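You operate a simulated robot arm through the tools that you are given. There is no shell and no other tool. Be economical: measure what you need, move in short steps, check, and stop when the job is done.

The job below is to be done with a simulated robot arm. You get a single attempt, and the scene is never put back.

Task
Move the pot named on the hold card to the red hold tray and lock up.
Fine: shut the yellow door, latch its knob and hang the red key from the ledge on its own hook. Set down upright: what you pick out.

The check looks at the end state, three seconds after you hand in, the way a careful person would. Anything else that was tipped, shoved, dropped, spilled or broken makes it a failure.

Robot
A 7-joint arm with a two-finger parallel gripper on a trunk, on a base that drives. Base frame: it is fixed to the floor where the robot stands at the start and does not move with it; the origin is under the middle of the robot, x ahead of it, y to its left, z up. Units: m, rad, N and s.
With the tool pointing down near the work surface it reaches from about 0.1 to 0.84 m from the robot's upright axis, wherever it stands. Its first joint turns from -2.007 to 2.007 rad. Places, roughly: inside of the red hold tray [0.2, -0.9, 0.9]; red hook of the key board [0.6, -0.8, 1.4]; yellow locker door [0.9, 0.2, 0.9]; yellow locker door knob [0.8, 0.4, 1]. Payload 3.91 kg.
The tool frame sits at the grasp point between the pads (the TCP): z along the fingers, y along the line on which they close. The tips reach 0.03 m beyond it. Largest opening 0.11 m; finger width 0.02, thickness 0.01; the body of the gripper, 0.048 by 0.112 m, starts 0.055 m behind the TCP.
Orientation is that of the tool frame in the base frame, as [roll, pitch, yaw] about the fixed x, y, z axes, in that order (R = Rz(yaw) Ry(pitch) Rx(roll)). With the fingers straight down and closing along the base's y, the tool's x points along the base's -x, its y along +y and its z along -z.

Tools
- The arm moves only by the tool send_rows. Its argument "motion" is a list of rows, each an object (a shift or turn left out is 0, a gripper value left out holds the last) with "dr": the turn, a rotation vector about the tool's x, y, z in units of 5 degrees (1.0 is 5 degrees), a list of three; "dp": the shift along the tool's x, y, z in units of 25 mm (1.0 is 25 mm), a list of three; "grip": the finger opening in m, from 0 to 0.11. In form: [{"dr": [wx, wy, wz], "dp": [tx, ty, tz], "grip": grip}, ...]. A call has 1 to 10 rows; each row shifts and turns the commanded pose from where the row before left it, along the tool's axes as they then stand. A call with a number of a shift or a turn outside -1 to 1 is refused whole. Rows are played at 5 a second. More than 0.05 m and 0.15 rad between two rows, or a gripper value outside its range, and nothing of the call is played. Where a pose cannot be reached the arm comes as near as it can. A force on the tool above 40 N (or 10 N above the force at the start of the call, whichever is more), or a blocked arm, ends the call early, and 0.2 s more pass. The fingers move at their own pace (about 0.153 m/s each) and stop on an object; they squeeze with about 29 N. The grip force told is the motor's: it shows also when the fingers shut on nothing. Time passes only in rows, and 0.2 s behind the last, so rows that do not move let the fingers close. The reply holds the time, the measured pose of the TCP, the force on the tool along the base axes, the opening and the grip force, in the units named above and with some noise, with the torque about the TCP (base axes, N m) and any sound that the robot's microphone picked up.
- Cameras (640 x 400 px; columns grow to the right, rows downward): "scene" is now at [0.2161, 0.1507, 1.5991]; the picture's right is [-0.60, -0.80, 0.00], its down [-0.38, 0.28, -0.88] and it looks along [0.71, -0.53, -0.47] (base axes); focal length 214 px, centre (320, 200). "wrist" rides on the gripper at [0.072, 0.017, -0.103] in the tool frame; the picture's right is [-0.23, 0.97, 0.00], its down [-0.76, -0.18, -0.62] and it looks along [-0.61, -0.14, 0.78] (tool axes); focal length 222 px, centre (320, 200). There is no depth. A picture from a camera that has moved, and an enlarged one, comes with that camera's place and axes in the base frame and with its lens.
- snapshot(camera): a new picture of that camera. It takes no simulated time.
- raise_lower(by): slides the trunk up (or, below 0, down) by that many m; the arm and the scene camera ride with it, the base frame stays. It gives what a move gives, with no picture.
- drive_base(legs): drives the robot by 1 to 6 legs, each [ahead, left, turn to the left] in m, m and rad, along the robot's own axes; the way and the turn of a leg run together, so that a leg with both is an arc; at most 1.5 m and 3.142 rad a leg. The arm and the cameras ride along, it lands a little off, and it stops where it bumps. It gives what a move gives.
- turn_head(pan, tilt): turns the head with the scene camera to pan (to the left, within 1.396 rad either way) and tilt (down, from -0.506 to 1.204), counted from straight ahead of the robot. It gives what a move gives.
- zoom(camera, box): a new picture of the part [left, top, right, bottom] of that camera's present view, enlarged. It takes no simulated time.
- sign_off(): hands the job in; it is judged then, once.

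Go step by step. Nothing tells you exact positions but the pictures and the camera data: compare them with the known pose of the tool, close in by small moves and look again before you grip or let go. The budget is 120 turns and 78 pictures, counting those below and the enlarged ones. Unless the task says otherwise, let go and move clear before handing in, and close with one line.

The tools are called after "Emit:" as a command line: name --argument value ..., lists and objects as JSON in quotes. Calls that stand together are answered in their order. send_rows: Moves the arm, as the interface text tells. Its arguments: {"type":"object","properties":{"motion":{"type":"array","items":{"type":"object","properties":{"dr":{"type":"array","items":{"type":"number"}},"dp":{"type":"array","items":{"type":"number"}},"grip":{"type":"number"}}}}},"required":["motion"]} The other tools are called the same way: raise_lower (by) slides the trunk up or down; drive_base (legs) drives the base; turn_head (pan, tilt) turns the head that bears the scene camera; snapshot (camera) takes a picture; zoom (camera, box) takes an enlarged picture of a part of a camera's view; sign_off () hands the job in.

At the start:

```text
clock: 0.0
tcp_pos: [0.3971, -0.3519, 1.5773]
tcp_rot: [-3.141, -0.001, 3.14]
contact_force: [0.0, 0.3, -0.1]
torque: [0.0, -0.02, -0.01]
width: 0.1099
grip_force: 0.0
trunk travel left (down, up): [-0.925, 0.065]
robot x, y, heading: [0.0007, -0.0001, -0.004]
head pan, tilt: [-0.641, 0.492]
```

scene: 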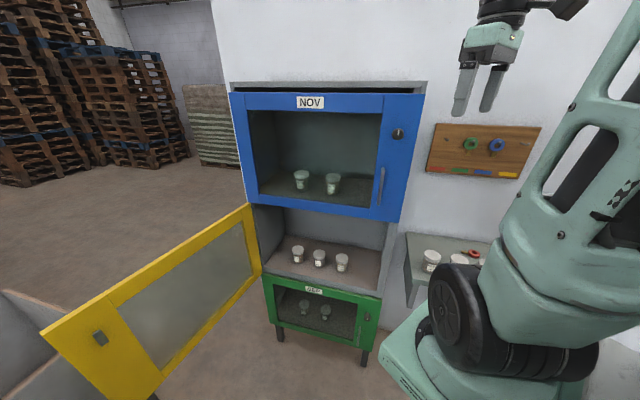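
wrist: 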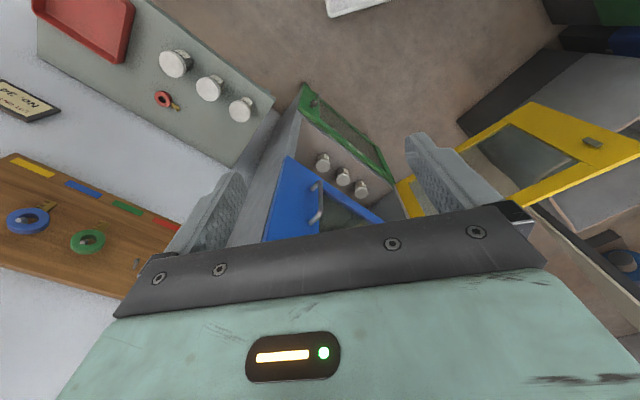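

I see the locker stack with the yellow door open and three pots in its bay, and the key board, ledge and red tray to the right. I need to find and read the hold card and the pot labels first.

Emit:
zoom --camera "wrist" --box '[0, 60, 120, 135]'

Emit:
zoom --camera "scene" --box '[260, 230, 380, 305]'

Emit:
turn_head --pan -1.3 --tilt 0.6

Emit:
snapshot --camera "scene"

```text
5.33 times, centred on (60, 98) of wrist
camera zoom: at [0.3255, -0.3347, 1.682], right [0.23, 0.97, 0.0], down [0.76, -0.18, 0.62], along [0.61, -0.14, -0.78], focal length 1185 px, centre (1707, 747)
```

zoom: 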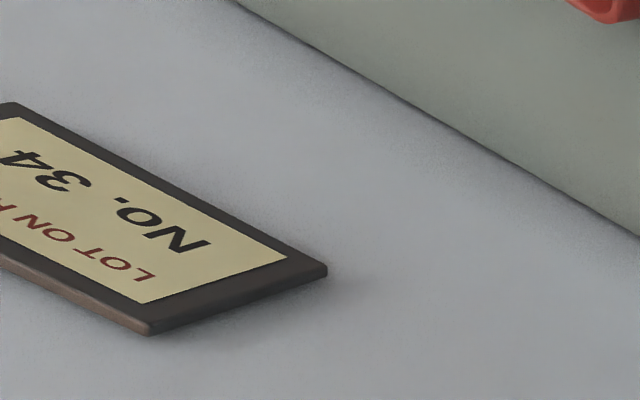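

```text
5.33 times, centred on (320, 268) of scene
camera zoom: at [0.2161, 0.1507, 1.5991], right [-0.6, -0.8, 0.0], down [-0.38, 0.28, -0.88], along [0.71, -0.53, -0.47], focal length 1144 px, centre (320, -160)
```

zoom: 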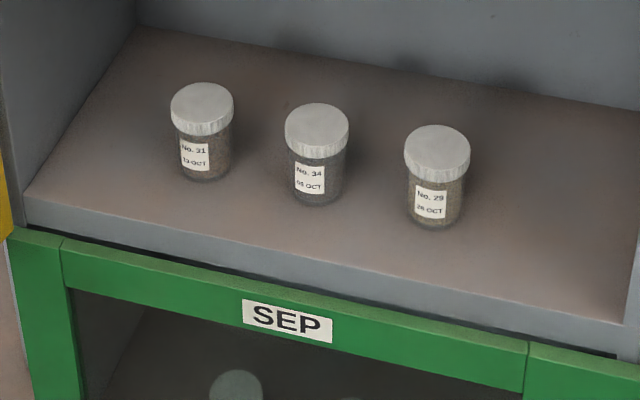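

```text
clock: 1.0
tcp_pos: [0.3971, -0.3522, 1.5791]
tcp_rot: [3.141, 0.0, 3.141]
contact_force: [-0.7, 0.4, -0.1]
torque: [0.0, 0.01, 0.01]
width: 0.1098
grip_force: 0.0
trunk travel left (down, up): [-0.925, 0.065]
robot x, y, heading: [-0.0011, 0.0003, -0.001]
head pan, tilt: [-1.3, 0.6]
```

```text
73 pictures are left
camera scene: at [0.1667, 0.12, 1.5893], right [-0.96, -0.27, 0.0], down [-0.15, 0.54, -0.83], along [0.22, -0.8, -0.56], focal length 214 px, centre (320, 200)
```

scene: 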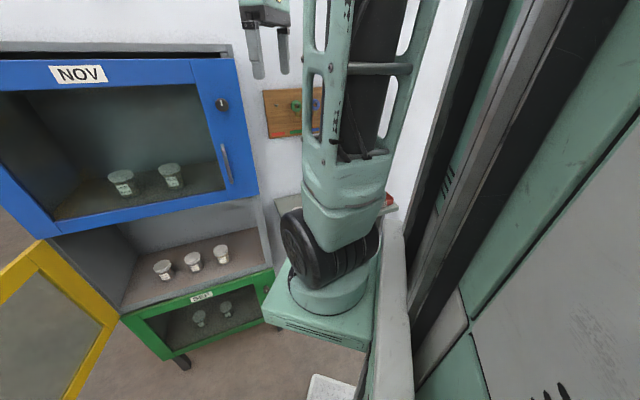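

The centre pot in the yellow bay reads "No. 34", and so does the card as far as I can see it. I'll turn the wrist to read the whole card and see the ledge.

Emit:
send_rows --motion '[{"dr": [0, 0, 1]}, {"dr": [0, 0, 1]}, {"dr": [0, 0, 1]}, {"dr": [0, 0, 1]}, {"dr": [0, 0, 1]}, {"dr": [0, 0, 1]}, {"dr": [0, 0, 1]}, {"dr": [0, 0, 1]}]'

Emit:
snapshot --camera "wrist"

```text
clock: 2.8
tcp_pos: [0.398, -0.3514, 1.5785]
tcp_rot: [-3.14, -0.001, 2.443]
contact_force: [-0.7, 0.4, 0.3]
torque: [0.05, -0.01, -0.02]
width: 0.11
grip_force: 0.0
trunk travel left (down, up): [-0.925, 0.065]
robot x, y, heading: [0.0023, -0.0059, -0.003]
head pan, tilt: [-1.3, 0.6]
```

```text
72 pictures are left
camera wrist: at [0.3536, -0.2916, 1.6821], right [0.8, 0.6, 0.0], down [0.47, -0.63, 0.62], along [0.37, -0.5, -0.78], focal length 222 px, centre (320, 200)
```

wrist: 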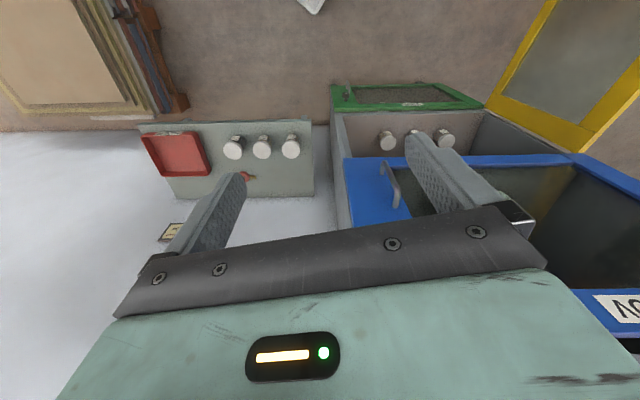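

Emit:
zoom --camera "wrist" --box '[140, 110, 332, 230]'

Emit:
zoom --camera "wrist" --box '[150, 210, 214, 250]'

```text
3.33 times, centred on (236, 170) of wrist
camera zoom: at [0.3536, -0.2916, 1.6821], right [0.8, 0.6, 0.0], down [0.47, -0.63, 0.62], along [0.37, -0.5, -0.78], focal length 740 px, centre (600, 300)
```

zoom: 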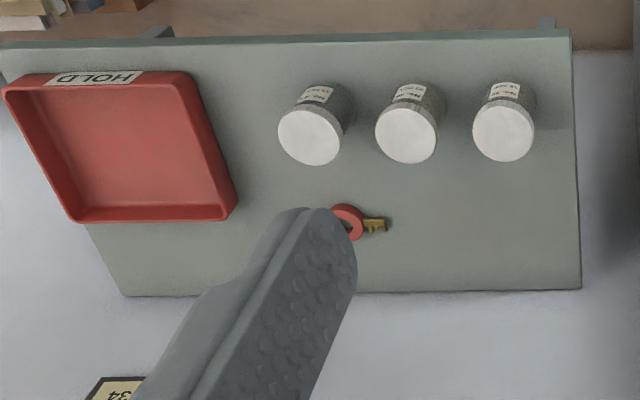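

```text
10.00 times, centred on (182, 230) of wrist
camera zoom: at [0.3536, -0.2916, 1.6821], right [0.8, 0.6, 0.0], down [0.47, -0.63, 0.62], along [0.37, -0.5, -0.78], focal length 2221 px, centre (1700, -100)
```

zoom: 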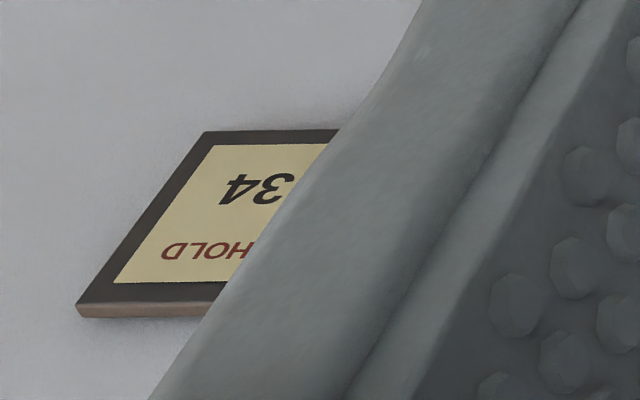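

The card says LOT ON HOLD NO. 34, which is the middle pot in the yellow bay. The wall runs at about 38° in the base frame, so I'll turn the base about −0.9 rad to face it squarely and look again.

Emit:
drive_base --legs '[[0, 0, -0.9]]'

Emit:
turn_head --pan -0.1 --tilt 0.6

Emit:
snapshot --camera "scene"

Emit:
snapshot --camera "wrist"

```text
clock: 5.6
tcp_pos: [-0.0373, -0.5286, 1.5788]
tcp_rot: [3.141, 0.0, 1.527]
contact_force: [0.4, 0.9, 1.0]
torque: [0.01, 0.02, 0.05]
width: 0.11
grip_force: 0.2
trunk travel left (down, up): [-0.925, 0.065]
robot x, y, heading: [0.0013, -0.0014, -0.916]
head pan, tilt: [-1.3, 0.6]
```

```text
clock: 7.0
tcp_pos: [-0.0368, -0.5283, 1.5784]
tcp_rot: [3.141, -0.001, 1.527]
contact_force: [-0.1, 0.0, 0.7]
torque: [-0.04, 0.01, -0.02]
width: 0.1102
grip_force: 0.1
trunk travel left (down, up): [-0.925, 0.065]
robot x, y, heading: [-0.0009, 0.0009, -0.917]
head pan, tilt: [-0.099, 0.6]
```

```text
69 pictures are left
camera scene: at [0.2966, -0.0627, 1.5893], right [-0.85, -0.53, 0.0], down [-0.3, 0.48, -0.83], along [0.43, -0.7, -0.56], focal length 214 px, centre (320, 200)
```

scene: 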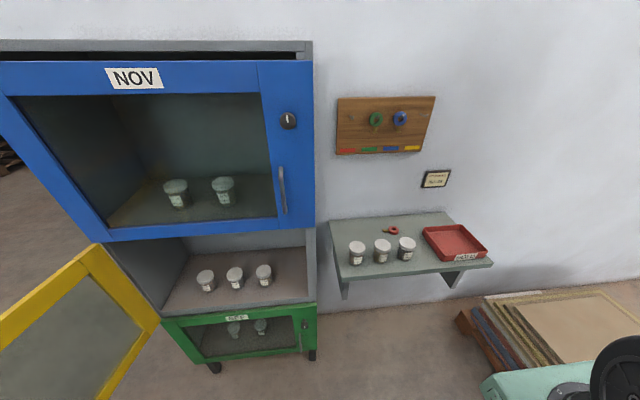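

```text
68 pictures are left
camera wrist: at [-0.0157, -0.4573, 1.6821], right [0.96, -0.27, 0.0], down [-0.21, -0.75, 0.62], along [-0.17, -0.6, -0.78], focal length 222 px, centre (320, 200)
```

wrist: 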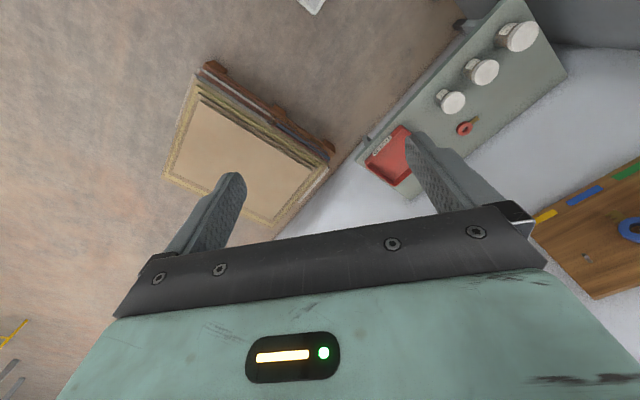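

Clear view now. I'll zoom in on the details: the key board, the ledge, the lock knobs and the pots.

Emit:
zoom --camera "scene" --box '[325, 85, 453, 165]'

Emit:
zoom --camera "scene" --box '[325, 195, 501, 305]'

Emit:
zoom --camera "scene" --box '[155, 225, 331, 335]'

Emit:
zoom --camera "scene" --box '[260, 100, 324, 140]'

```text
5.00 times, centred on (389, 125) of scene
camera zoom: at [0.2966, -0.0627, 1.5893], right [-0.85, -0.53, 0.0], down [-0.3, 0.48, -0.83], along [0.43, -0.7, -0.56], focal length 1072 px, centre (-25, 575)
```

zoom: 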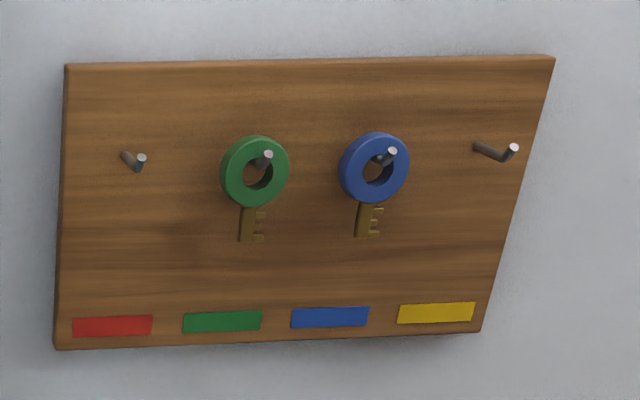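

```text
3.64 times, centred on (413, 250) of scene
camera zoom: at [0.2966, -0.0627, 1.5893], right [-0.85, -0.53, 0.0], down [-0.3, 0.48, -0.83], along [0.43, -0.7, -0.56], focal length 780 px, centre (-18, 18)
```

zoom: 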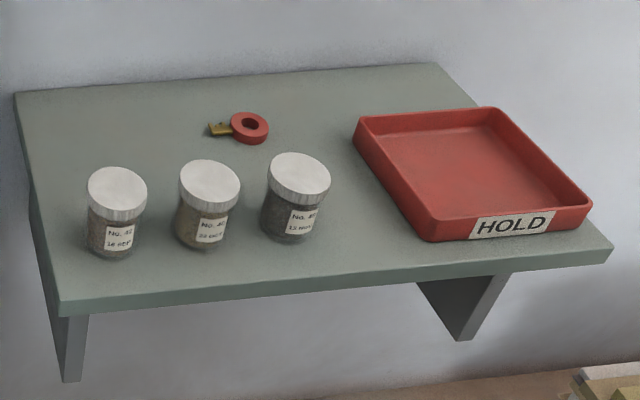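

```text
3.64 times, centred on (243, 280) of scene
camera zoom: at [0.2966, -0.0627, 1.5893], right [-0.85, -0.53, 0.0], down [-0.3, 0.48, -0.83], along [0.43, -0.7, -0.56], focal length 780 px, centre (600, -91)
```

zoom: 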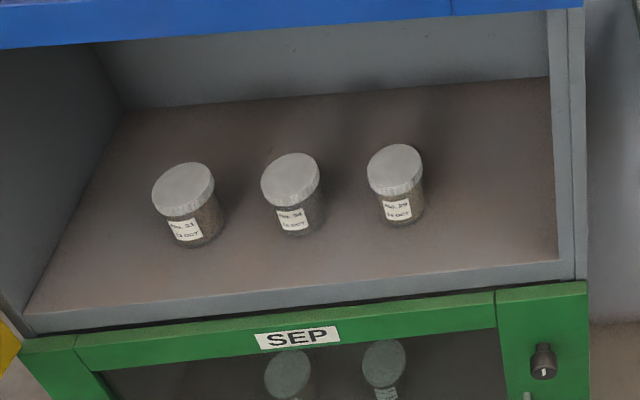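

```text
10.00 times, centred on (292, 120) of scene
camera zoom: at [0.2966, -0.0627, 1.5893], right [-0.85, -0.53, 0.0], down [-0.3, 0.48, -0.83], along [0.43, -0.7, -0.56], focal length 2145 px, centre (600, 1000)
```

zoom: 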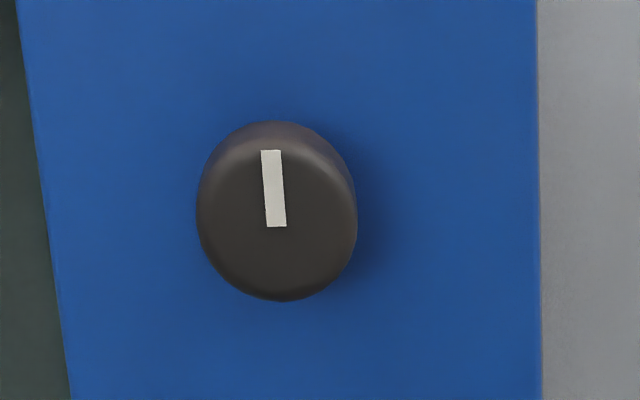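

Closed doors show the knob mark upright. I'll double-check the pot labels.

Emit:
zoom --camera "scene" --box '[345, 235, 425, 285]'

Emit:
zoom --camera "scene" --box '[194, 255, 274, 305]'

Emit:
turn_head --pan 0.9 --tilt 0.6

Emit:
snapshot --camera "scene"

```text
8.00 times, centred on (385, 260) of scene
camera zoom: at [0.2966, -0.0627, 1.5893], right [-0.85, -0.53, 0.0], down [-0.3, 0.48, -0.83], along [0.43, -0.7, -0.56], focal length 1716 px, centre (-200, -280)
```

zoom: 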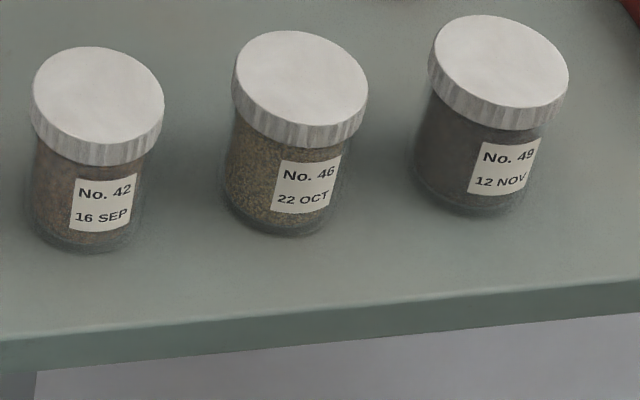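

```text
8.00 times, centred on (234, 280) of scene
camera zoom: at [0.2966, -0.0627, 1.5893], right [-0.85, -0.53, 0.0], down [-0.3, 0.48, -0.83], along [0.43, -0.7, -0.56], focal length 1716 px, centre (1008, -440)
```

zoom: 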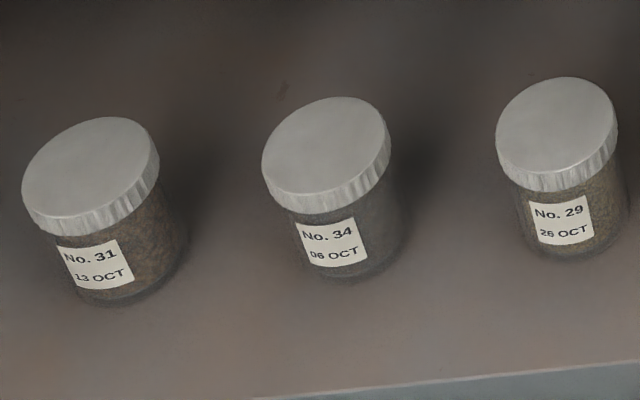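

```text
clock: 8.3
tcp_pos: [-0.0364, -0.5288, 1.5789]
tcp_rot: [3.141, 0.0, 1.528]
contact_force: [-0.3, -0.1, 0.3]
torque: [0.03, 0.01, 0.0]
width: 0.11
grip_force: 0.1
trunk travel left (down, up): [-0.925, 0.065]
robot x, y, heading: [-0.0024, -0.0027, -0.917]
head pan, tilt: [0.901, 0.6]
```

```text
61 pictures are left
camera scene: at [0.3384, 0.011, 1.5893], right [-0.02, -1.0, 0.0], down [-0.56, 0.01, -0.83], along [0.82, -0.01, -0.56], focal length 214 px, centre (320, 200)
```

scene: 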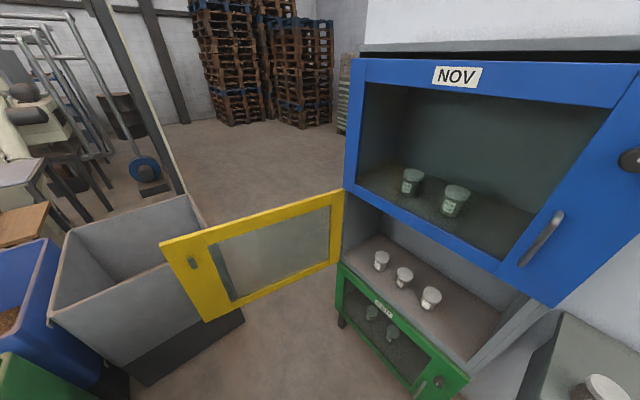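

Targets, in a wall frame with u along the wall at 38.6° and n pointing out of it:

| Item | u | n | z |
|---|---|---|---|
| Pot 34 | 0.47 | −0.81 | shelf ≈0.795, lid top ≈0.865 |
| Tray | −0.46 | −0.82 | ≈0.91 |

I'll drive left along the wall so the pot is in reach.

Emit:
drive_base --legs '[[0.06, 0.36, 0.02]]'

Emit:
turn_head --pan 0.0 --tilt 0.7

Emit:
snapshot --camera "scene"

```text
clock: 10.7
tcp_pos: [0.3059, -0.3453, 1.5786]
tcp_rot: [3.141, 0.0, 1.556]
contact_force: [0.0, -0.2, 0.1]
torque: [0.04, -0.01, 0.01]
width: 0.1099
grip_force: 0.1
trunk travel left (down, up): [-0.925, 0.065]
robot x, y, heading: [0.3276, 0.1861, -0.887]
head pan, tilt: [0.901, 0.6]
```

```text
clock: 11.8
tcp_pos: [0.3058, -0.3452, 1.579]
tcp_rot: [3.14, 0.0, 1.556]
contact_force: [-0.3, -0.3, 0.5]
torque: [-0.02, -0.03, 0.01]
width: 0.1103
grip_force: 0.0
trunk travel left (down, up): [-0.925, 0.065]
robot x, y, heading: [0.3333, 0.1813, -0.885]
head pan, tilt: [0.0, 0.7]
```

```text
60 pictures are left
camera scene: at [0.6322, 0.1377, 1.5807], right [-0.77, -0.63, 0.0], down [-0.41, 0.5, -0.77], along [0.48, -0.59, -0.64], focal length 214 px, centre (320, 200)
```

scene: 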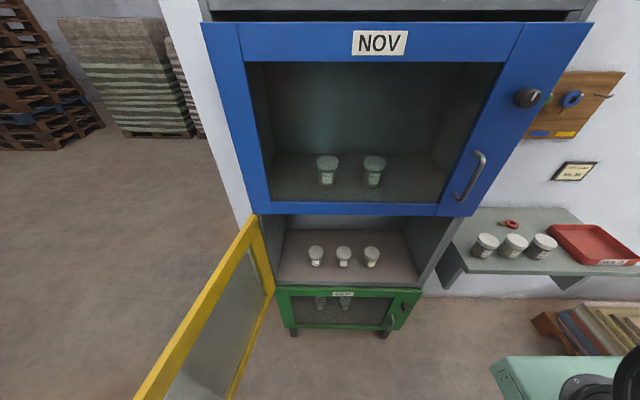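

Emit:
zoom --camera "scene" --box '[280, 220, 408, 300]'

Emit:
zoom --camera "scene" --box '[450, 200, 640, 319]'

```text
5.00 times, centred on (344, 260) of scene
camera zoom: at [0.6322, 0.1377, 1.5807], right [-0.77, -0.63, 0.0], down [-0.41, 0.5, -0.77], along [0.48, -0.59, -0.64], focal length 1072 px, centre (200, -100)
```

zoom: 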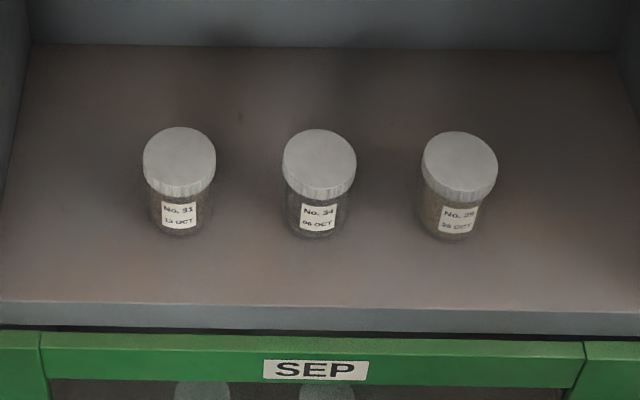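

```text
3.36 times, centred on (545, 260) of scene
camera zoom: at [0.6322, 0.1377, 1.5807], right [-0.77, -0.63, 0.0], down [-0.41, 0.5, -0.77], along [0.48, -0.59, -0.64], focal length 721 px, centre (-436, 0)
```

zoom: 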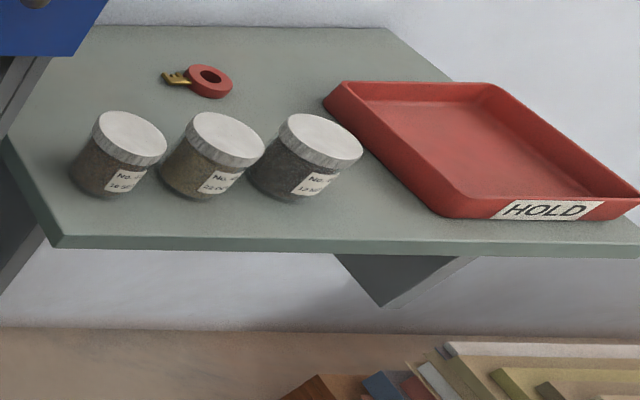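

The wall angle holds, and the pot is at about u 0.48, n −0.815. I'll align the tool yaw with the wall, then tilt it 40° toward the wall.

Emit:
send_rows --motion '[{"dr": [0, 0, -1]}, {"dr": [0, 0, -1]}, {"dr": [0, 0, -1]}, {"dr": [0, 0, -1]}, {"dr": [0, 0, -1]}, {"dr": [0, 0, -1]}, {"dr": [0, 0, -1]}, {"dr": [0, 0, -0.9]}]'

Emit:
send_rows --motion '[{"dr": [0, -1, 0]}, {"dr": [0, -1, 0]}, {"dr": [0, -1, 0]}, {"dr": [0, -1, 0]}, {"dr": [0, -1, 0]}, {"dr": [0, -1, 0]}, {"dr": [0, -1, 0]}, {"dr": [0, -1, 0]}]'

Emit:
raise_lower --by -0.4

Emit:
snapshot --camera "scene"

```text
clock: 13.7
tcp_pos: [0.3077, -0.3468, 1.5785]
tcp_rot: [3.141, 0.0, 2.247]
contact_force: [-0.7, 0.5, 1.0]
torque: [0.01, -0.01, 0.01]
width: 0.1101
grip_force: 0.1
trunk travel left (down, up): [-0.925, 0.065]
robot x, y, heading: [0.3262, 0.1837, -0.891]
head pan, tilt: [0.0, 0.7]
```

```text
clock: 15.4
tcp_pos: [0.2902, -0.3649, 1.5593]
tcp_rot: [-3.14, 0.702, 2.246]
contact_force: [-0.8, 0.0, 0.2]
torque: [0.0, -0.02, -0.01]
width: 0.1099
grip_force: 0.0
out of reach, approached as far as the arm can: row 4, 5, 6, 7, 8
trunk travel left (down, up): [-0.925, 0.065]
robot x, y, heading: [0.3254, 0.1872, -0.888]
head pan, tilt: [0.0, 0.7]
```

```text
clock: 19.3
tcp_pos: [0.2913, -0.3648, 1.1609]
tcp_rot: [3.14, 0.697, 2.245]
contact_force: [0.4, -0.2, -0.3]
torque: [-0.01, 0.02, 0.0]
width: 0.1098
grip_force: 0.0
trunk travel left (down, up): [-0.525, 0.465]
robot x, y, heading: [0.3309, 0.1859, -0.879]
head pan, tilt: [0.0, 0.7]
```

```text
57 pictures are left
camera scene: at [0.6322, 0.1376, 1.1807], right [-0.78, -0.63, 0.0], down [-0.41, 0.5, -0.76], along [0.48, -0.59, -0.64], focal length 214 px, centre (320, 200)
```

scene: 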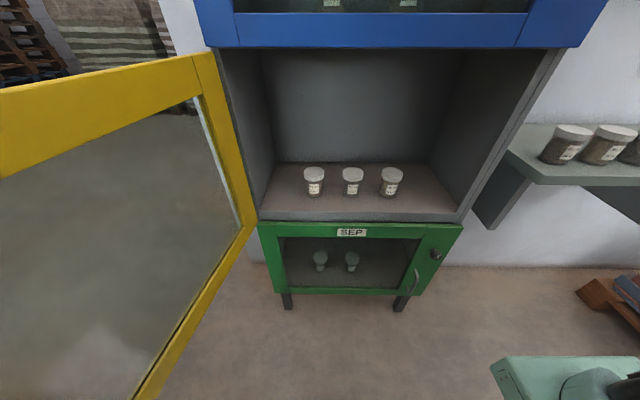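

Emit:
zoom --camera "scene" --box '[280, 140, 424, 230]'

```text
4.44 times, centred on (352, 185) of scene
camera zoom: at [0.6322, 0.1376, 1.1807], right [-0.78, -0.63, 0.0], down [-0.41, 0.5, -0.76], along [0.48, -0.59, -0.64], focal length 953 px, centre (178, 267)
```

zoom: 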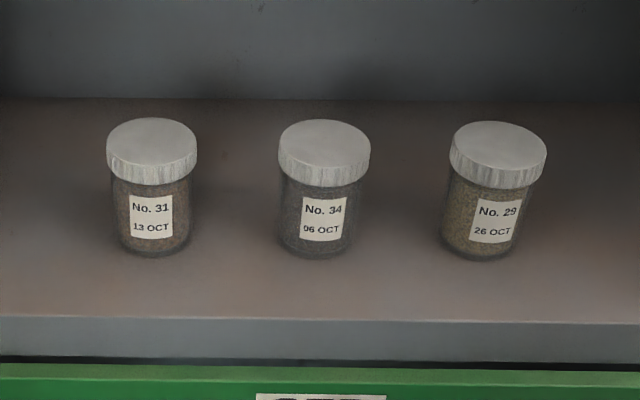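

Triangulation from the two camera heights puts pot 34 at about (0.907, −0.358): lid top z 0.824, shelf z 0.744, n −0.844. I'll slide the tool left along the wall to the bay.

Emit:
send_rows --motion '[{"dp": [0, 1, 0]}, {"dp": [0, 1, 0]}, {"dp": [0, 1, 0]}, {"dp": [0, 1, 0]}, {"dp": [0, 1, 0]}, {"dp": [0, 1, 0]}, {"dp": [0, 1, 0]}, {"dp": [0, 1, 0]}, {"dp": [0, 1, 0]}, {"dp": [0, 1, 0]}]'

Emit:
send_rows --motion '[{"dp": [0, 1, 0]}, {"dp": [0, 1, 0]}, {"dp": [0, 1, 0]}, {"dp": [0, 1, 0]}, {"dp": [0, 1, 0]}, {"dp": [0, 1, 0]}, {"dp": [0, 1, 0]}, {"dp": [0, 1, 0]}, {"dp": [0, 1, 0]}]'

Emit:
raise_lower --by -0.2

Emit:
snapshot --camera "wrist"

Emit:
snapshot --camera "scene"

```text
clock: 21.5
tcp_pos: [0.2907, -0.3655, 1.1605]
tcp_rot: [3.139, 0.698, 2.244]
contact_force: [0.2, 0.2, 0.3]
torque: [0.0, 0.01, 0.01]
width: 0.1098
grip_force: 0.0
out of reach, approached as far as the arm can: row 1, 2, 3, 4, 5, 6, 7, 8, 9, 10
trunk travel left (down, up): [-0.525, 0.465]
robot x, y, heading: [0.3307, 0.1812, -0.881]
head pan, tilt: [0.0, 0.7]
```

```text
clock: 23.5
tcp_pos: [0.2915, -0.364, 1.1606]
tcp_rot: [3.141, 0.698, 2.244]
contact_force: [-0.3, -0.2, -0.6]
torque: [-0.01, 0.01, 0.0]
width: 0.1101
grip_force: 0.1
out of reach, approached as far as the arm can: row 1, 2, 3, 4, 5, 6, 7, 8, 9
trunk travel left (down, up): [-0.525, 0.465]
robot x, y, heading: [0.3281, 0.1852, -0.889]
head pan, tilt: [0.0, 0.7]
```

```text
clock: 25.6
tcp_pos: [0.2893, -0.366, 0.9612]
tcp_rot: [3.139, 0.697, 2.246]
contact_force: [0.1, 0.3, 0.3]
torque: [-0.01, 0.0, -0.03]
width: 0.1101
grip_force: 0.0
trunk travel left (down, up): [-0.325, 0.665]
robot x, y, heading: [0.327, 0.1819, -0.884]
head pan, tilt: [0.0, 0.7]
```

```text
55 pictures are left
camera wrist: at [0.2284, -0.2593, 0.9936], right [0.87, 0.47, 0.15], down [-0.02, -0.25, 0.97], along [0.49, -0.84, -0.21], focal length 222 px, centre (320, 200)
```

wrist: 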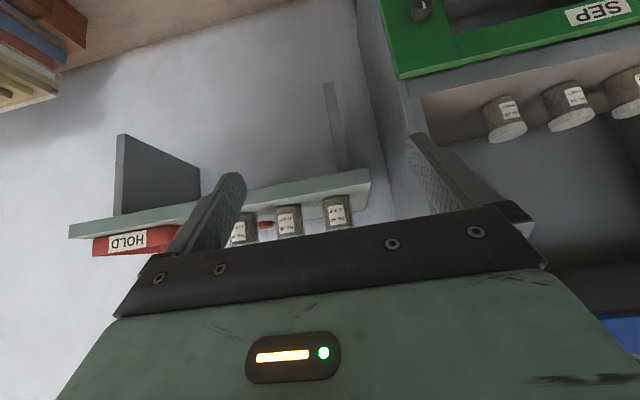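

```text
54 pictures are left
camera scene: at [0.6322, 0.1376, 0.9807], right [-0.78, -0.63, 0.0], down [-0.41, 0.5, -0.76], along [0.48, -0.59, -0.64], focal length 214 px, centre (320, 200)
```

scene: 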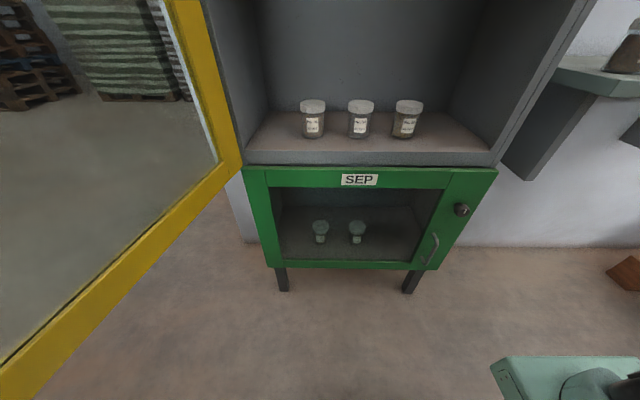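

The arm didn't move, so it is at the edge of its height reach relative to the trunk. I'll lower the arm itself first and compensate with the trunk.

Emit:
send_rows --motion '[{"dp": [0.643, 0, 0.766]}, {"dp": [0.643, 0, 0.766]}, {"dp": [0.643, 0, 0.766]}, {"dp": [0.643, 0, 0.766]}]'

Emit:
send_rows --motion '[{"dp": [0, 1, 0]}, {"dp": [0, 1, 0]}, {"dp": [0, 1, 0]}, {"dp": [0, 1, 0]}]'

```text
clock: 26.6
tcp_pos: [0.2924, -0.3639, 0.8603]
tcp_rot: [3.14, 0.698, 2.248]
contact_force: [0.6, -1.1, 0.8]
torque: [0.0, 0.01, -0.01]
width: 0.11
grip_force: 0.2
trunk travel left (down, up): [-0.325, 0.665]
robot x, y, heading: [0.3276, 0.1838, -0.889]
head pan, tilt: [0.0, 0.7]
```

```text
clock: 27.6
tcp_pos: [0.3051, -0.3548, 0.8594]
tcp_rot: [3.14, 0.698, 2.245]
contact_force: [0.0, -0.3, 0.7]
torque: [-0.03, -0.01, -0.01]
width: 0.1102
grip_force: 0.0
out of reach, approached as far as the arm can: row 1, 2, 3, 4
trunk travel left (down, up): [-0.325, 0.665]
robot x, y, heading: [0.328, 0.1863, -0.886]
head pan, tilt: [0.0, 0.7]
```

The tilted wrist is too close to the robot axis at this radius. I'll lift the trunk, extend forward, then slide left.

Emit:
raise_lower --by 0.2

Emit:
send_rows --motion '[{"dp": [-0.766, 0, 0.643]}, {"dp": [-0.766, 0, 0.643]}, {"dp": [-0.766, 0, 0.643]}, {"dp": [-0.766, 0, 0.643]}, {"dp": [-0.766, 0, 0.643]}, {"dp": [-0.766, 0, 0.643]}]'

Emit:
send_rows --motion '[{"dp": [0, 1, 0]}, {"dp": [0, 1, 0]}, {"dp": [0, 1, 0]}, {"dp": [0, 1, 0]}, {"dp": [0, 1, 0]}, {"dp": [0, 1, 0]}, {"dp": [0, 1, 0]}, {"dp": [0, 1, 0]}, {"dp": [0, 1, 0]}, {"dp": [0, 1, 0]}]'

```text
clock: 29.8
tcp_pos: [0.3044, -0.3552, 1.0585]
tcp_rot: [3.139, 0.699, 2.244]
contact_force: [-0.4, 0.1, 0.7]
torque: [0.0, 0.01, 0.02]
width: 0.1099
grip_force: 0.2
trunk travel left (down, up): [-0.525, 0.465]
robot x, y, heading: [0.3284, 0.1859, -0.885]
head pan, tilt: [0.0, 0.7]
```

```text
clock: 31.2
tcp_pos: [0.3991, -0.4738, 1.0602]
tcp_rot: [3.141, 0.698, 2.243]
contact_force: [-0.4, 0.0, -0.6]
torque: [0.03, -0.01, 0.0]
width: 0.11
grip_force: 0.0
trunk travel left (down, up): [-0.525, 0.465]
robot x, y, heading: [0.3265, 0.1848, -0.885]
head pan, tilt: [0.0, 0.7]
```

```text
clock: 33.4
tcp_pos: [0.5973, -0.3484, 1.0316]
tcp_rot: [3.139, 0.698, 2.245]
contact_force: [-0.3, 0.4, -0.6]
torque: [-0.01, -0.01, 0.03]
width: 0.1101
grip_force: 0.1
out of reach, approached as far as the arm can: row 5, 6, 7, 8, 9, 10
trunk travel left (down, up): [-0.525, 0.465]
robot x, y, heading: [0.3291, 0.1809, -0.886]
head pan, tilt: [0.0, 0.7]
```

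Emit:
send_rows --motion '[{"dp": [0.643, 0, 0.766]}, {"dp": [0.643, 0, 0.766]}, {"dp": [0.643, 0, 0.766]}, {"dp": [0.643, 0, 0.766]}]'

Emit:
send_rows --motion '[{"dp": [0, 1, 0]}, {"dp": [0, 1, 0]}, {"dp": [0, 1, 0]}, {"dp": [0, 1, 0]}, {"dp": [0, 1, 0]}, {"dp": [0, 1, 0]}, {"dp": [0, 1, 0]}, {"dp": [0, 1, 0]}, {"dp": [0, 1, 0]}]'

Emit:
snapshot --camera "wrist"

Emit:
snapshot --camera "scene"

```text
clock: 34.4
tcp_pos: [0.6025, -0.3599, 0.9346]
tcp_rot: [3.141, 0.696, 2.246]
contact_force: [0.0, -0.5, -0.4]
torque: [0.03, -0.02, -0.01]
width: 0.1101
grip_force: 0.0
out of reach, approached as far as the arm can: row 4
trunk travel left (down, up): [-0.525, 0.465]
robot x, y, heading: [0.3288, 0.1835, -0.887]
head pan, tilt: [0.0, 0.7]
```

```text
clock: 36.4
tcp_pos: [0.7776, -0.2188, 0.9342]
tcp_rot: [3.14, 0.699, 2.245]
contact_force: [0.6, -0.1, -0.4]
torque: [0.04, -0.02, -0.02]
width: 0.1101
grip_force: 0.1
trunk travel left (down, up): [-0.525, 0.465]
robot x, y, heading: [0.3315, 0.1848, -0.884]
head pan, tilt: [0.0, 0.7]
```

```text
53 pictures are left
camera wrist: at [0.7163, -0.1133, 0.9673], right [0.87, 0.47, 0.15], down [-0.03, -0.25, 0.97], along [0.49, -0.84, -0.21], focal length 222 px, centre (320, 200)
```

wrist: 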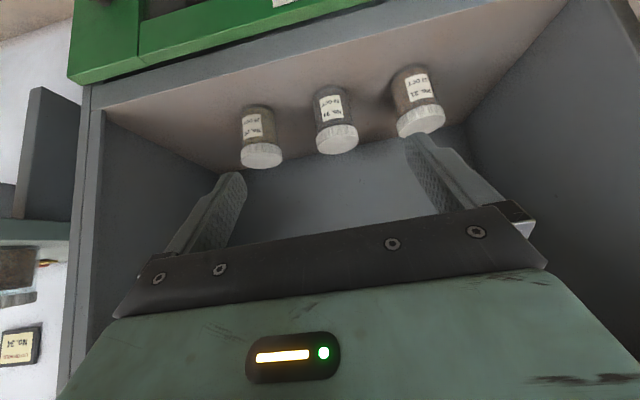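

```text
52 pictures are left
camera scene: at [0.6321, 0.1376, 1.1807], right [-0.78, -0.63, 0.0], down [-0.41, 0.5, -0.76], along [0.48, -0.59, -0.64], focal length 214 px, centre (320, 200)
```

scene: 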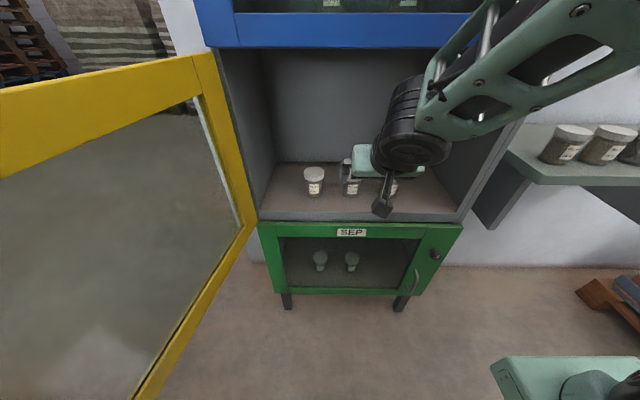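

Wrist and scene views agree on the pot at u 0.486, n −0.848. I'll move to a stand-off point 9 cm back along the tool axis.

Emit:
send_rows --motion '[{"dp": [-0.458, 0.093, 0.855], "grip": 0.1}, {"dp": [-0.458, 0.093, 0.855]}, {"dp": [-0.458, 0.093, 0.855]}, {"dp": [-0.458, 0.093, 0.855]}, {"dp": [-0.458, 0.093, 0.855]}, {"dp": [-0.458, 0.093, 0.855]}]'

Emit:
snapshot --camera "wrist"

```text
clock: 37.8
tcp_pos: [0.8255, -0.2866, 0.932]
tcp_rot: [3.139, 0.696, 2.244]
contact_force: [-0.3, 0.4, 0.4]
torque: [-0.03, 0.0, 0.01]
width: 0.1
grip_force: 0.1
out of reach, approached as far as the arm can: row 3, 4, 5, 6
trunk travel left (down, up): [-0.525, 0.465]
robot x, y, heading: [0.3302, 0.181, -0.887]
head pan, tilt: [0.0, 0.7]
```

```text
51 pictures are left
camera wrist: at [0.7642, -0.1804, 0.965], right [0.87, 0.47, 0.15], down [-0.03, -0.25, 0.97], along [0.5, -0.84, -0.21], focal length 222 px, centre (320, 200)
```

wrist: 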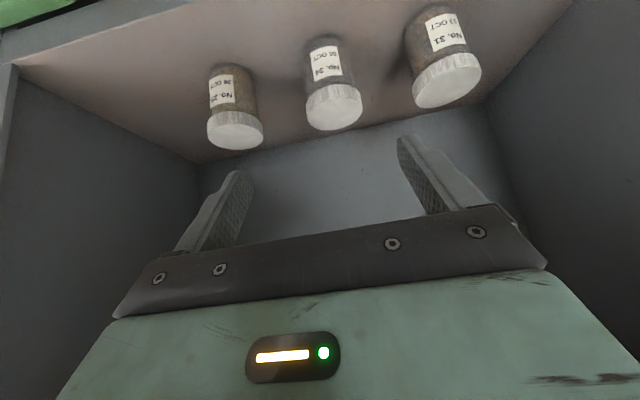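

The arm resists going lower and forward, so I'll use the trunk for height and then push forward horizontally.

Emit:
raise_lower --by -0.04

Emit:
send_rows --motion '[{"dp": [-0.613, 0.2, 0.514]}, {"dp": [-0.613, 0.2, 0.514]}]'

```text
clock: 38.6
tcp_pos: [0.8265, -0.285, 0.8933]
tcp_rot: [3.14, 0.7, 2.245]
contact_force: [-0.3, 0.2, -0.4]
torque: [0.0, 0.02, -0.02]
width: 0.1
grip_force: 0.0
trunk travel left (down, up): [-0.485, 0.505]
robot x, y, heading: [0.3293, 0.1841, -0.885]
head pan, tilt: [0.0, 0.7]
```

```text
clock: 39.2
tcp_pos: [0.8363, -0.2966, 0.9116]
tcp_rot: [3.138, 0.698, 2.245]
contact_force: [0.3, 0.2, -0.2]
torque: [-0.02, 0.0, 0.0]
width: 0.0999
grip_force: 0.1
out of reach, approached as far as the arm can: row 1, 2
trunk travel left (down, up): [-0.485, 0.505]
robot x, y, heading: [0.3278, 0.1855, -0.884]
head pan, tilt: [0.0, 0.7]
```

The arm is near its extended boundary here. Driving the base forward 9 cm carries the hand over the pot, and the trunk can then lower it.

Emit:
drive_base --legs '[[0.09, 0.015, 0]]'

Emit:
snapshot --camera "wrist"

Emit:
snapshot --camera "scene"

```text
clock: 40.4
tcp_pos: [0.9072, -0.358, 0.912]
tcp_rot: [3.138, 0.697, 2.245]
contact_force: [0.3, 0.0, 0.0]
torque: [0.0, 0.01, 0.01]
width: 0.0999
grip_force: 0.0
trunk travel left (down, up): [-0.485, 0.505]
robot x, y, heading: [0.4008, 0.1203, -0.885]
head pan, tilt: [0.0, 0.7]
```

```text
50 pictures are left
camera wrist: at [0.8446, -0.2526, 0.9443], right [0.87, 0.47, 0.15], down [-0.03, -0.25, 0.97], along [0.5, -0.84, -0.21], focal length 222 px, centre (320, 200)
```

wrist: 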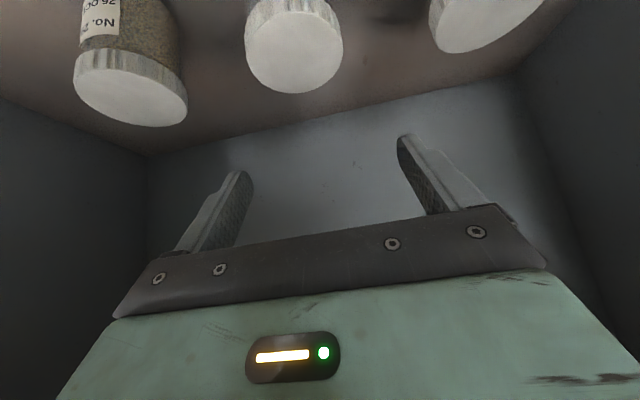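

```text
49 pictures are left
camera scene: at [0.7022, 0.0765, 1.1407], right [-0.78, -0.63, 0.0], down [-0.41, 0.5, -0.76], along [0.48, -0.59, -0.64], focal length 214 px, centre (320, 200)
```

scene: 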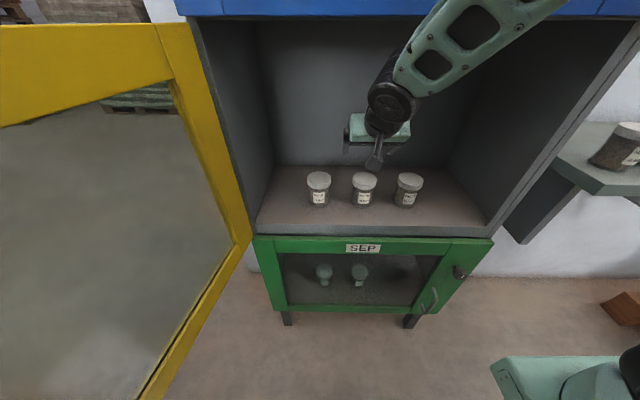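

TCP (0.907, −0.358) matches the pot estimate in both views, so I'll lower straight down with the trunk.

Emit:
raise_lower --by -0.09

Emit:
zoom --camera "scene" --box '[280, 80, 440, 180]'

Emit:
snapshot --camera "wrist"

```text
clock: 41.6
tcp_pos: [0.9067, -0.3582, 0.8214]
tcp_rot: [3.138, 0.699, 2.247]
contact_force: [0.0, -0.3, 0.2]
torque: [0.01, 0.0, -0.01]
width: 0.1001
grip_force: 0.2
trunk travel left (down, up): [-0.395, 0.595]
robot x, y, heading: [0.3983, 0.1249, -0.884]
head pan, tilt: [0.0, 0.7]
```

```text
4.00 times, centred on (360, 130) of scene
camera zoom: at [0.7021, 0.0765, 1.0507], right [-0.78, -0.63, 0.0], down [-0.41, 0.5, -0.76], along [0.48, -0.59, -0.64], focal length 858 px, centre (160, 480)
```

zoom: 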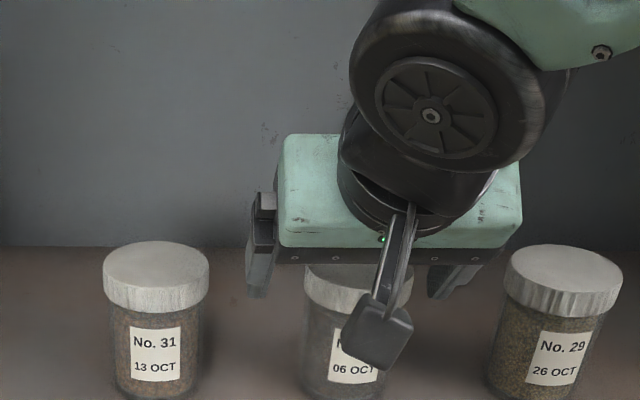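

```text
47 pictures are left
camera wrist: at [0.8446, -0.2526, 0.8543], right [0.87, 0.47, 0.15], down [-0.03, -0.25, 0.97], along [0.5, -0.84, -0.21], focal length 222 px, centre (320, 200)
```

wrist: 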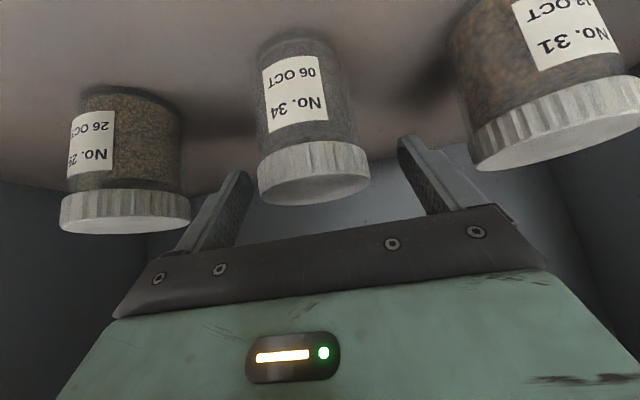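

The lid is centred between the fingers with its middle about 9 mm lower. I'll make the small correction and close.

Emit:
raise_lower --by -0.01

Emit:
send_rows --motion '[{"dp": [0, -0.16, 0]}, {"grip": 0.07}, {"grip": 0.05}, {"grip": 0.05}, {"grip": 0.05}]'

Emit:
snapshot --camera "wrist"

```text
clock: 42.2
tcp_pos: [0.9067, -0.3577, 0.8108]
tcp_rot: [3.139, 0.698, 2.246]
contact_force: [-0.5, 0.6, -0.4]
torque: [0.0, 0.03, 0.03]
width: 0.0999
grip_force: 0.0
trunk travel left (down, up): [-0.385, 0.605]
robot x, y, heading: [0.3978, 0.1234, -0.885]
head pan, tilt: [0.0, 0.7]
```

```text
clock: 43.4
tcp_pos: [0.904, -0.3606, 0.8106]
tcp_rot: [3.139, 0.699, 2.246]
contact_force: [0.2, 0.7, 1.5]
torque: [0.01, -0.01, -0.03]
width: 0.0608
grip_force: 29.0
trunk travel left (down, up): [-0.385, 0.605]
robot x, y, heading: [0.4021, 0.1224, -0.887]
head pan, tilt: [0.0, 0.7]
```

```text
46 pictures are left
camera wrist: at [0.8417, -0.2554, 0.8442], right [0.87, 0.47, 0.15], down [-0.03, -0.25, 0.97], along [0.5, -0.84, -0.21], focal length 222 px, centre (320, 200)
```

wrist: 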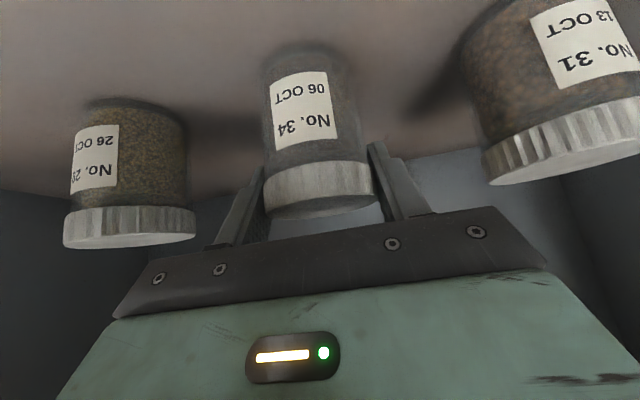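

Gripped at 0.061 m. I'll lift 8 cm with the trunk, back straight out of the bay, and check.

Emit:
raise_lower --by 0.08

Emit:
drive_base --legs '[[-0.3, 0, 0]]'

Emit:
snapshot --camera "scene"

Emit:
snapshot --camera "wrist"

```text
clock: 44.6
tcp_pos: [0.9044, -0.3614, 0.8916]
tcp_rot: [3.138, 0.698, 2.246]
contact_force: [-0.2, -0.1, -1.0]
torque: [0.0, 0.04, 0.03]
width: 0.0609
grip_force: 29.5
trunk travel left (down, up): [-0.465, 0.525]
robot x, y, heading: [0.401, 0.1262, -0.885]
head pan, tilt: [0.0, 0.7]
```

```text
clock: 46.3
tcp_pos: [0.7602, -0.1929, 0.89]
tcp_rot: [3.139, 0.699, 2.244]
contact_force: [0.4, 0.0, 0.0]
torque: [-0.01, 0.02, -0.01]
width: 0.0609
grip_force: 28.9
trunk travel left (down, up): [-0.465, 0.525]
robot x, y, heading: [0.2562, 0.2906, -0.888]
head pan, tilt: [0.0, 0.7]
stopped in leg 1: the robot was blocked; the commanded pose is now the measured one
```

```text
45 pictures are left
camera scene: at [0.5592, 0.2424, 1.1207], right [-0.78, -0.63, 0.0], down [-0.4, 0.5, -0.76], along [0.48, -0.6, -0.64], focal length 214 px, centre (320, 200)
```

scene: 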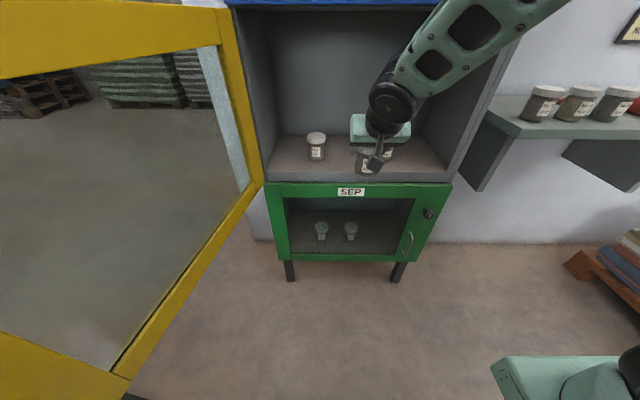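

```text
44 pictures are left
camera wrist: at [0.6975, -0.0877, 0.9237], right [0.87, 0.47, 0.15], down [-0.03, -0.26, 0.97], along [0.5, -0.84, -0.21], focal length 222 px, centre (320, 200)
```

wrist: 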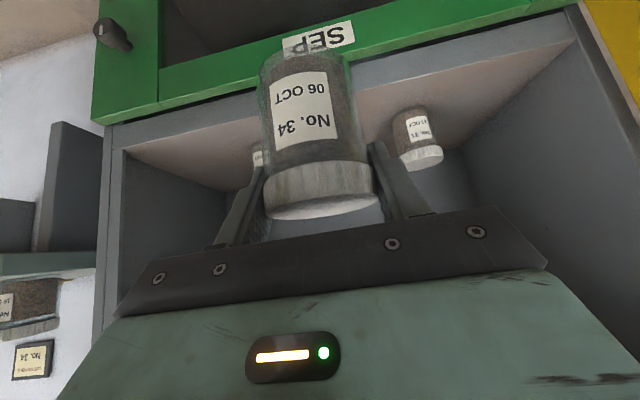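

The pot is held cleanly. The base bumped something behind it, so I'll ease forward a little and look left and back.

Emit:
drive_base --legs '[[0.03, 0, 0]]'

Emit:
turn_head --pan 1.396 --tilt 0.8

Emit:
snapshot --camera "scene"

```text
clock: 47.1
tcp_pos: [0.7795, -0.2156, 0.8904]
tcp_rot: [3.138, 0.699, 2.246]
contact_force: [-0.8, 0.4, -1.5]
torque: [0.02, -0.02, 0.01]
width: 0.061
grip_force: 28.8
trunk travel left (down, up): [-0.465, 0.525]
robot x, y, heading: [0.2765, 0.2678, -0.892]
head pan, tilt: [0.0, 0.7]
```

```text
clock: 48.6
tcp_pos: [0.7785, -0.216, 0.891]
tcp_rot: [3.139, 0.697, 2.245]
contact_force: [0.1, -0.1, -0.7]
torque: [0.0, -0.02, -0.02]
width: 0.0608
grip_force: 29.0
trunk travel left (down, up): [-0.465, 0.525]
robot x, y, heading: [0.2745, 0.2688, -0.894]
head pan, tilt: [1.396, 0.799]
```

```text
43 pictures are left
camera scene: at [0.5953, 0.3245, 1.1124], right [0.48, -0.88, 0.0], down [-0.63, -0.35, -0.7], along [0.61, 0.34, -0.72], focal length 214 px, centre (320, 200)
```

scene: 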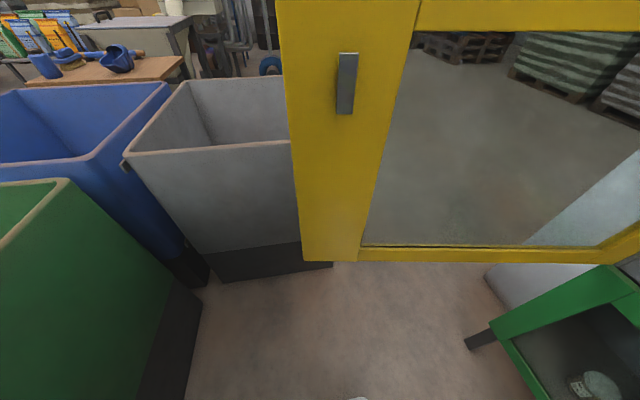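

The bumped thing is the green bin behind, and it still stands as before. Next I'll drive right along the wall towards the tray, with the pot passing clear in front of the ledge.

Emit:
drive_base --legs '[[0, -0.5, 0], [0, -0.45, 0]]'

Emit:
turn_head --pan -0.2 --tilt 0.6

Emit:
raise_lower --by 0.2

Emit:
snapshot --camera "scene"

```text
clock: 53.9
tcp_pos: [0.0496, -0.8091, 0.8899]
tcp_rot: [3.137, 0.697, 2.246]
contact_force: [1.4, 0.4, -0.2]
torque: [0.01, 0.02, 0.02]
width: 0.0606
grip_force: 28.9
trunk travel left (down, up): [-0.465, 0.525]
robot x, y, heading: [-0.4525, -0.3242, -0.894]
head pan, tilt: [1.396, 0.799]
```

```text
clock: 55.5
tcp_pos: [0.0489, -0.8088, 0.8905]
tcp_rot: [3.138, 0.7, 2.245]
contact_force: [0.0, 0.0, 0.0]
torque: [-0.03, -0.03, -0.01]
width: 0.0609
grip_force: 28.4
trunk travel left (down, up): [-0.465, 0.525]
robot x, y, heading: [-0.4527, -0.3257, -0.895]
head pan, tilt: [-0.201, 0.6]
```

```text
clock: 57.7
tcp_pos: [0.0496, -0.8094, 1.0908]
tcp_rot: [3.139, 0.696, 2.244]
contact_force: [0.8, 0.0, -1.5]
torque: [0.06, -0.01, 0.0]
width: 0.0608
grip_force: 28.8
trunk travel left (down, up): [-0.665, 0.325]
robot x, y, heading: [-0.4543, -0.3272, -0.895]
head pan, tilt: [-0.201, 0.6]
```

```text
42 pictures are left
camera scene: at [-0.1634, -0.3857, 1.3293], right [-0.89, -0.46, 0.0], down [-0.26, 0.5, -0.83], along [0.38, -0.73, -0.56], focal length 214 px, centre (320, 200)
```

scene: 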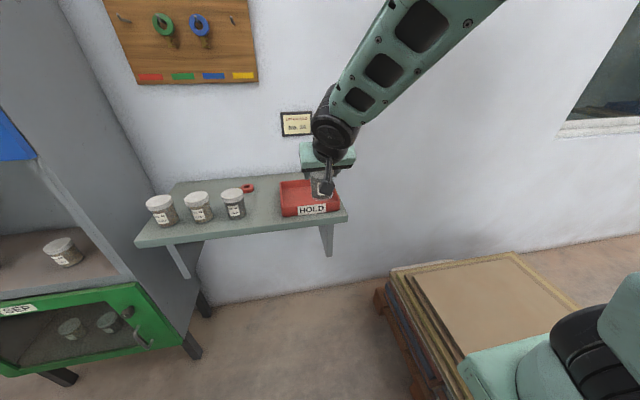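

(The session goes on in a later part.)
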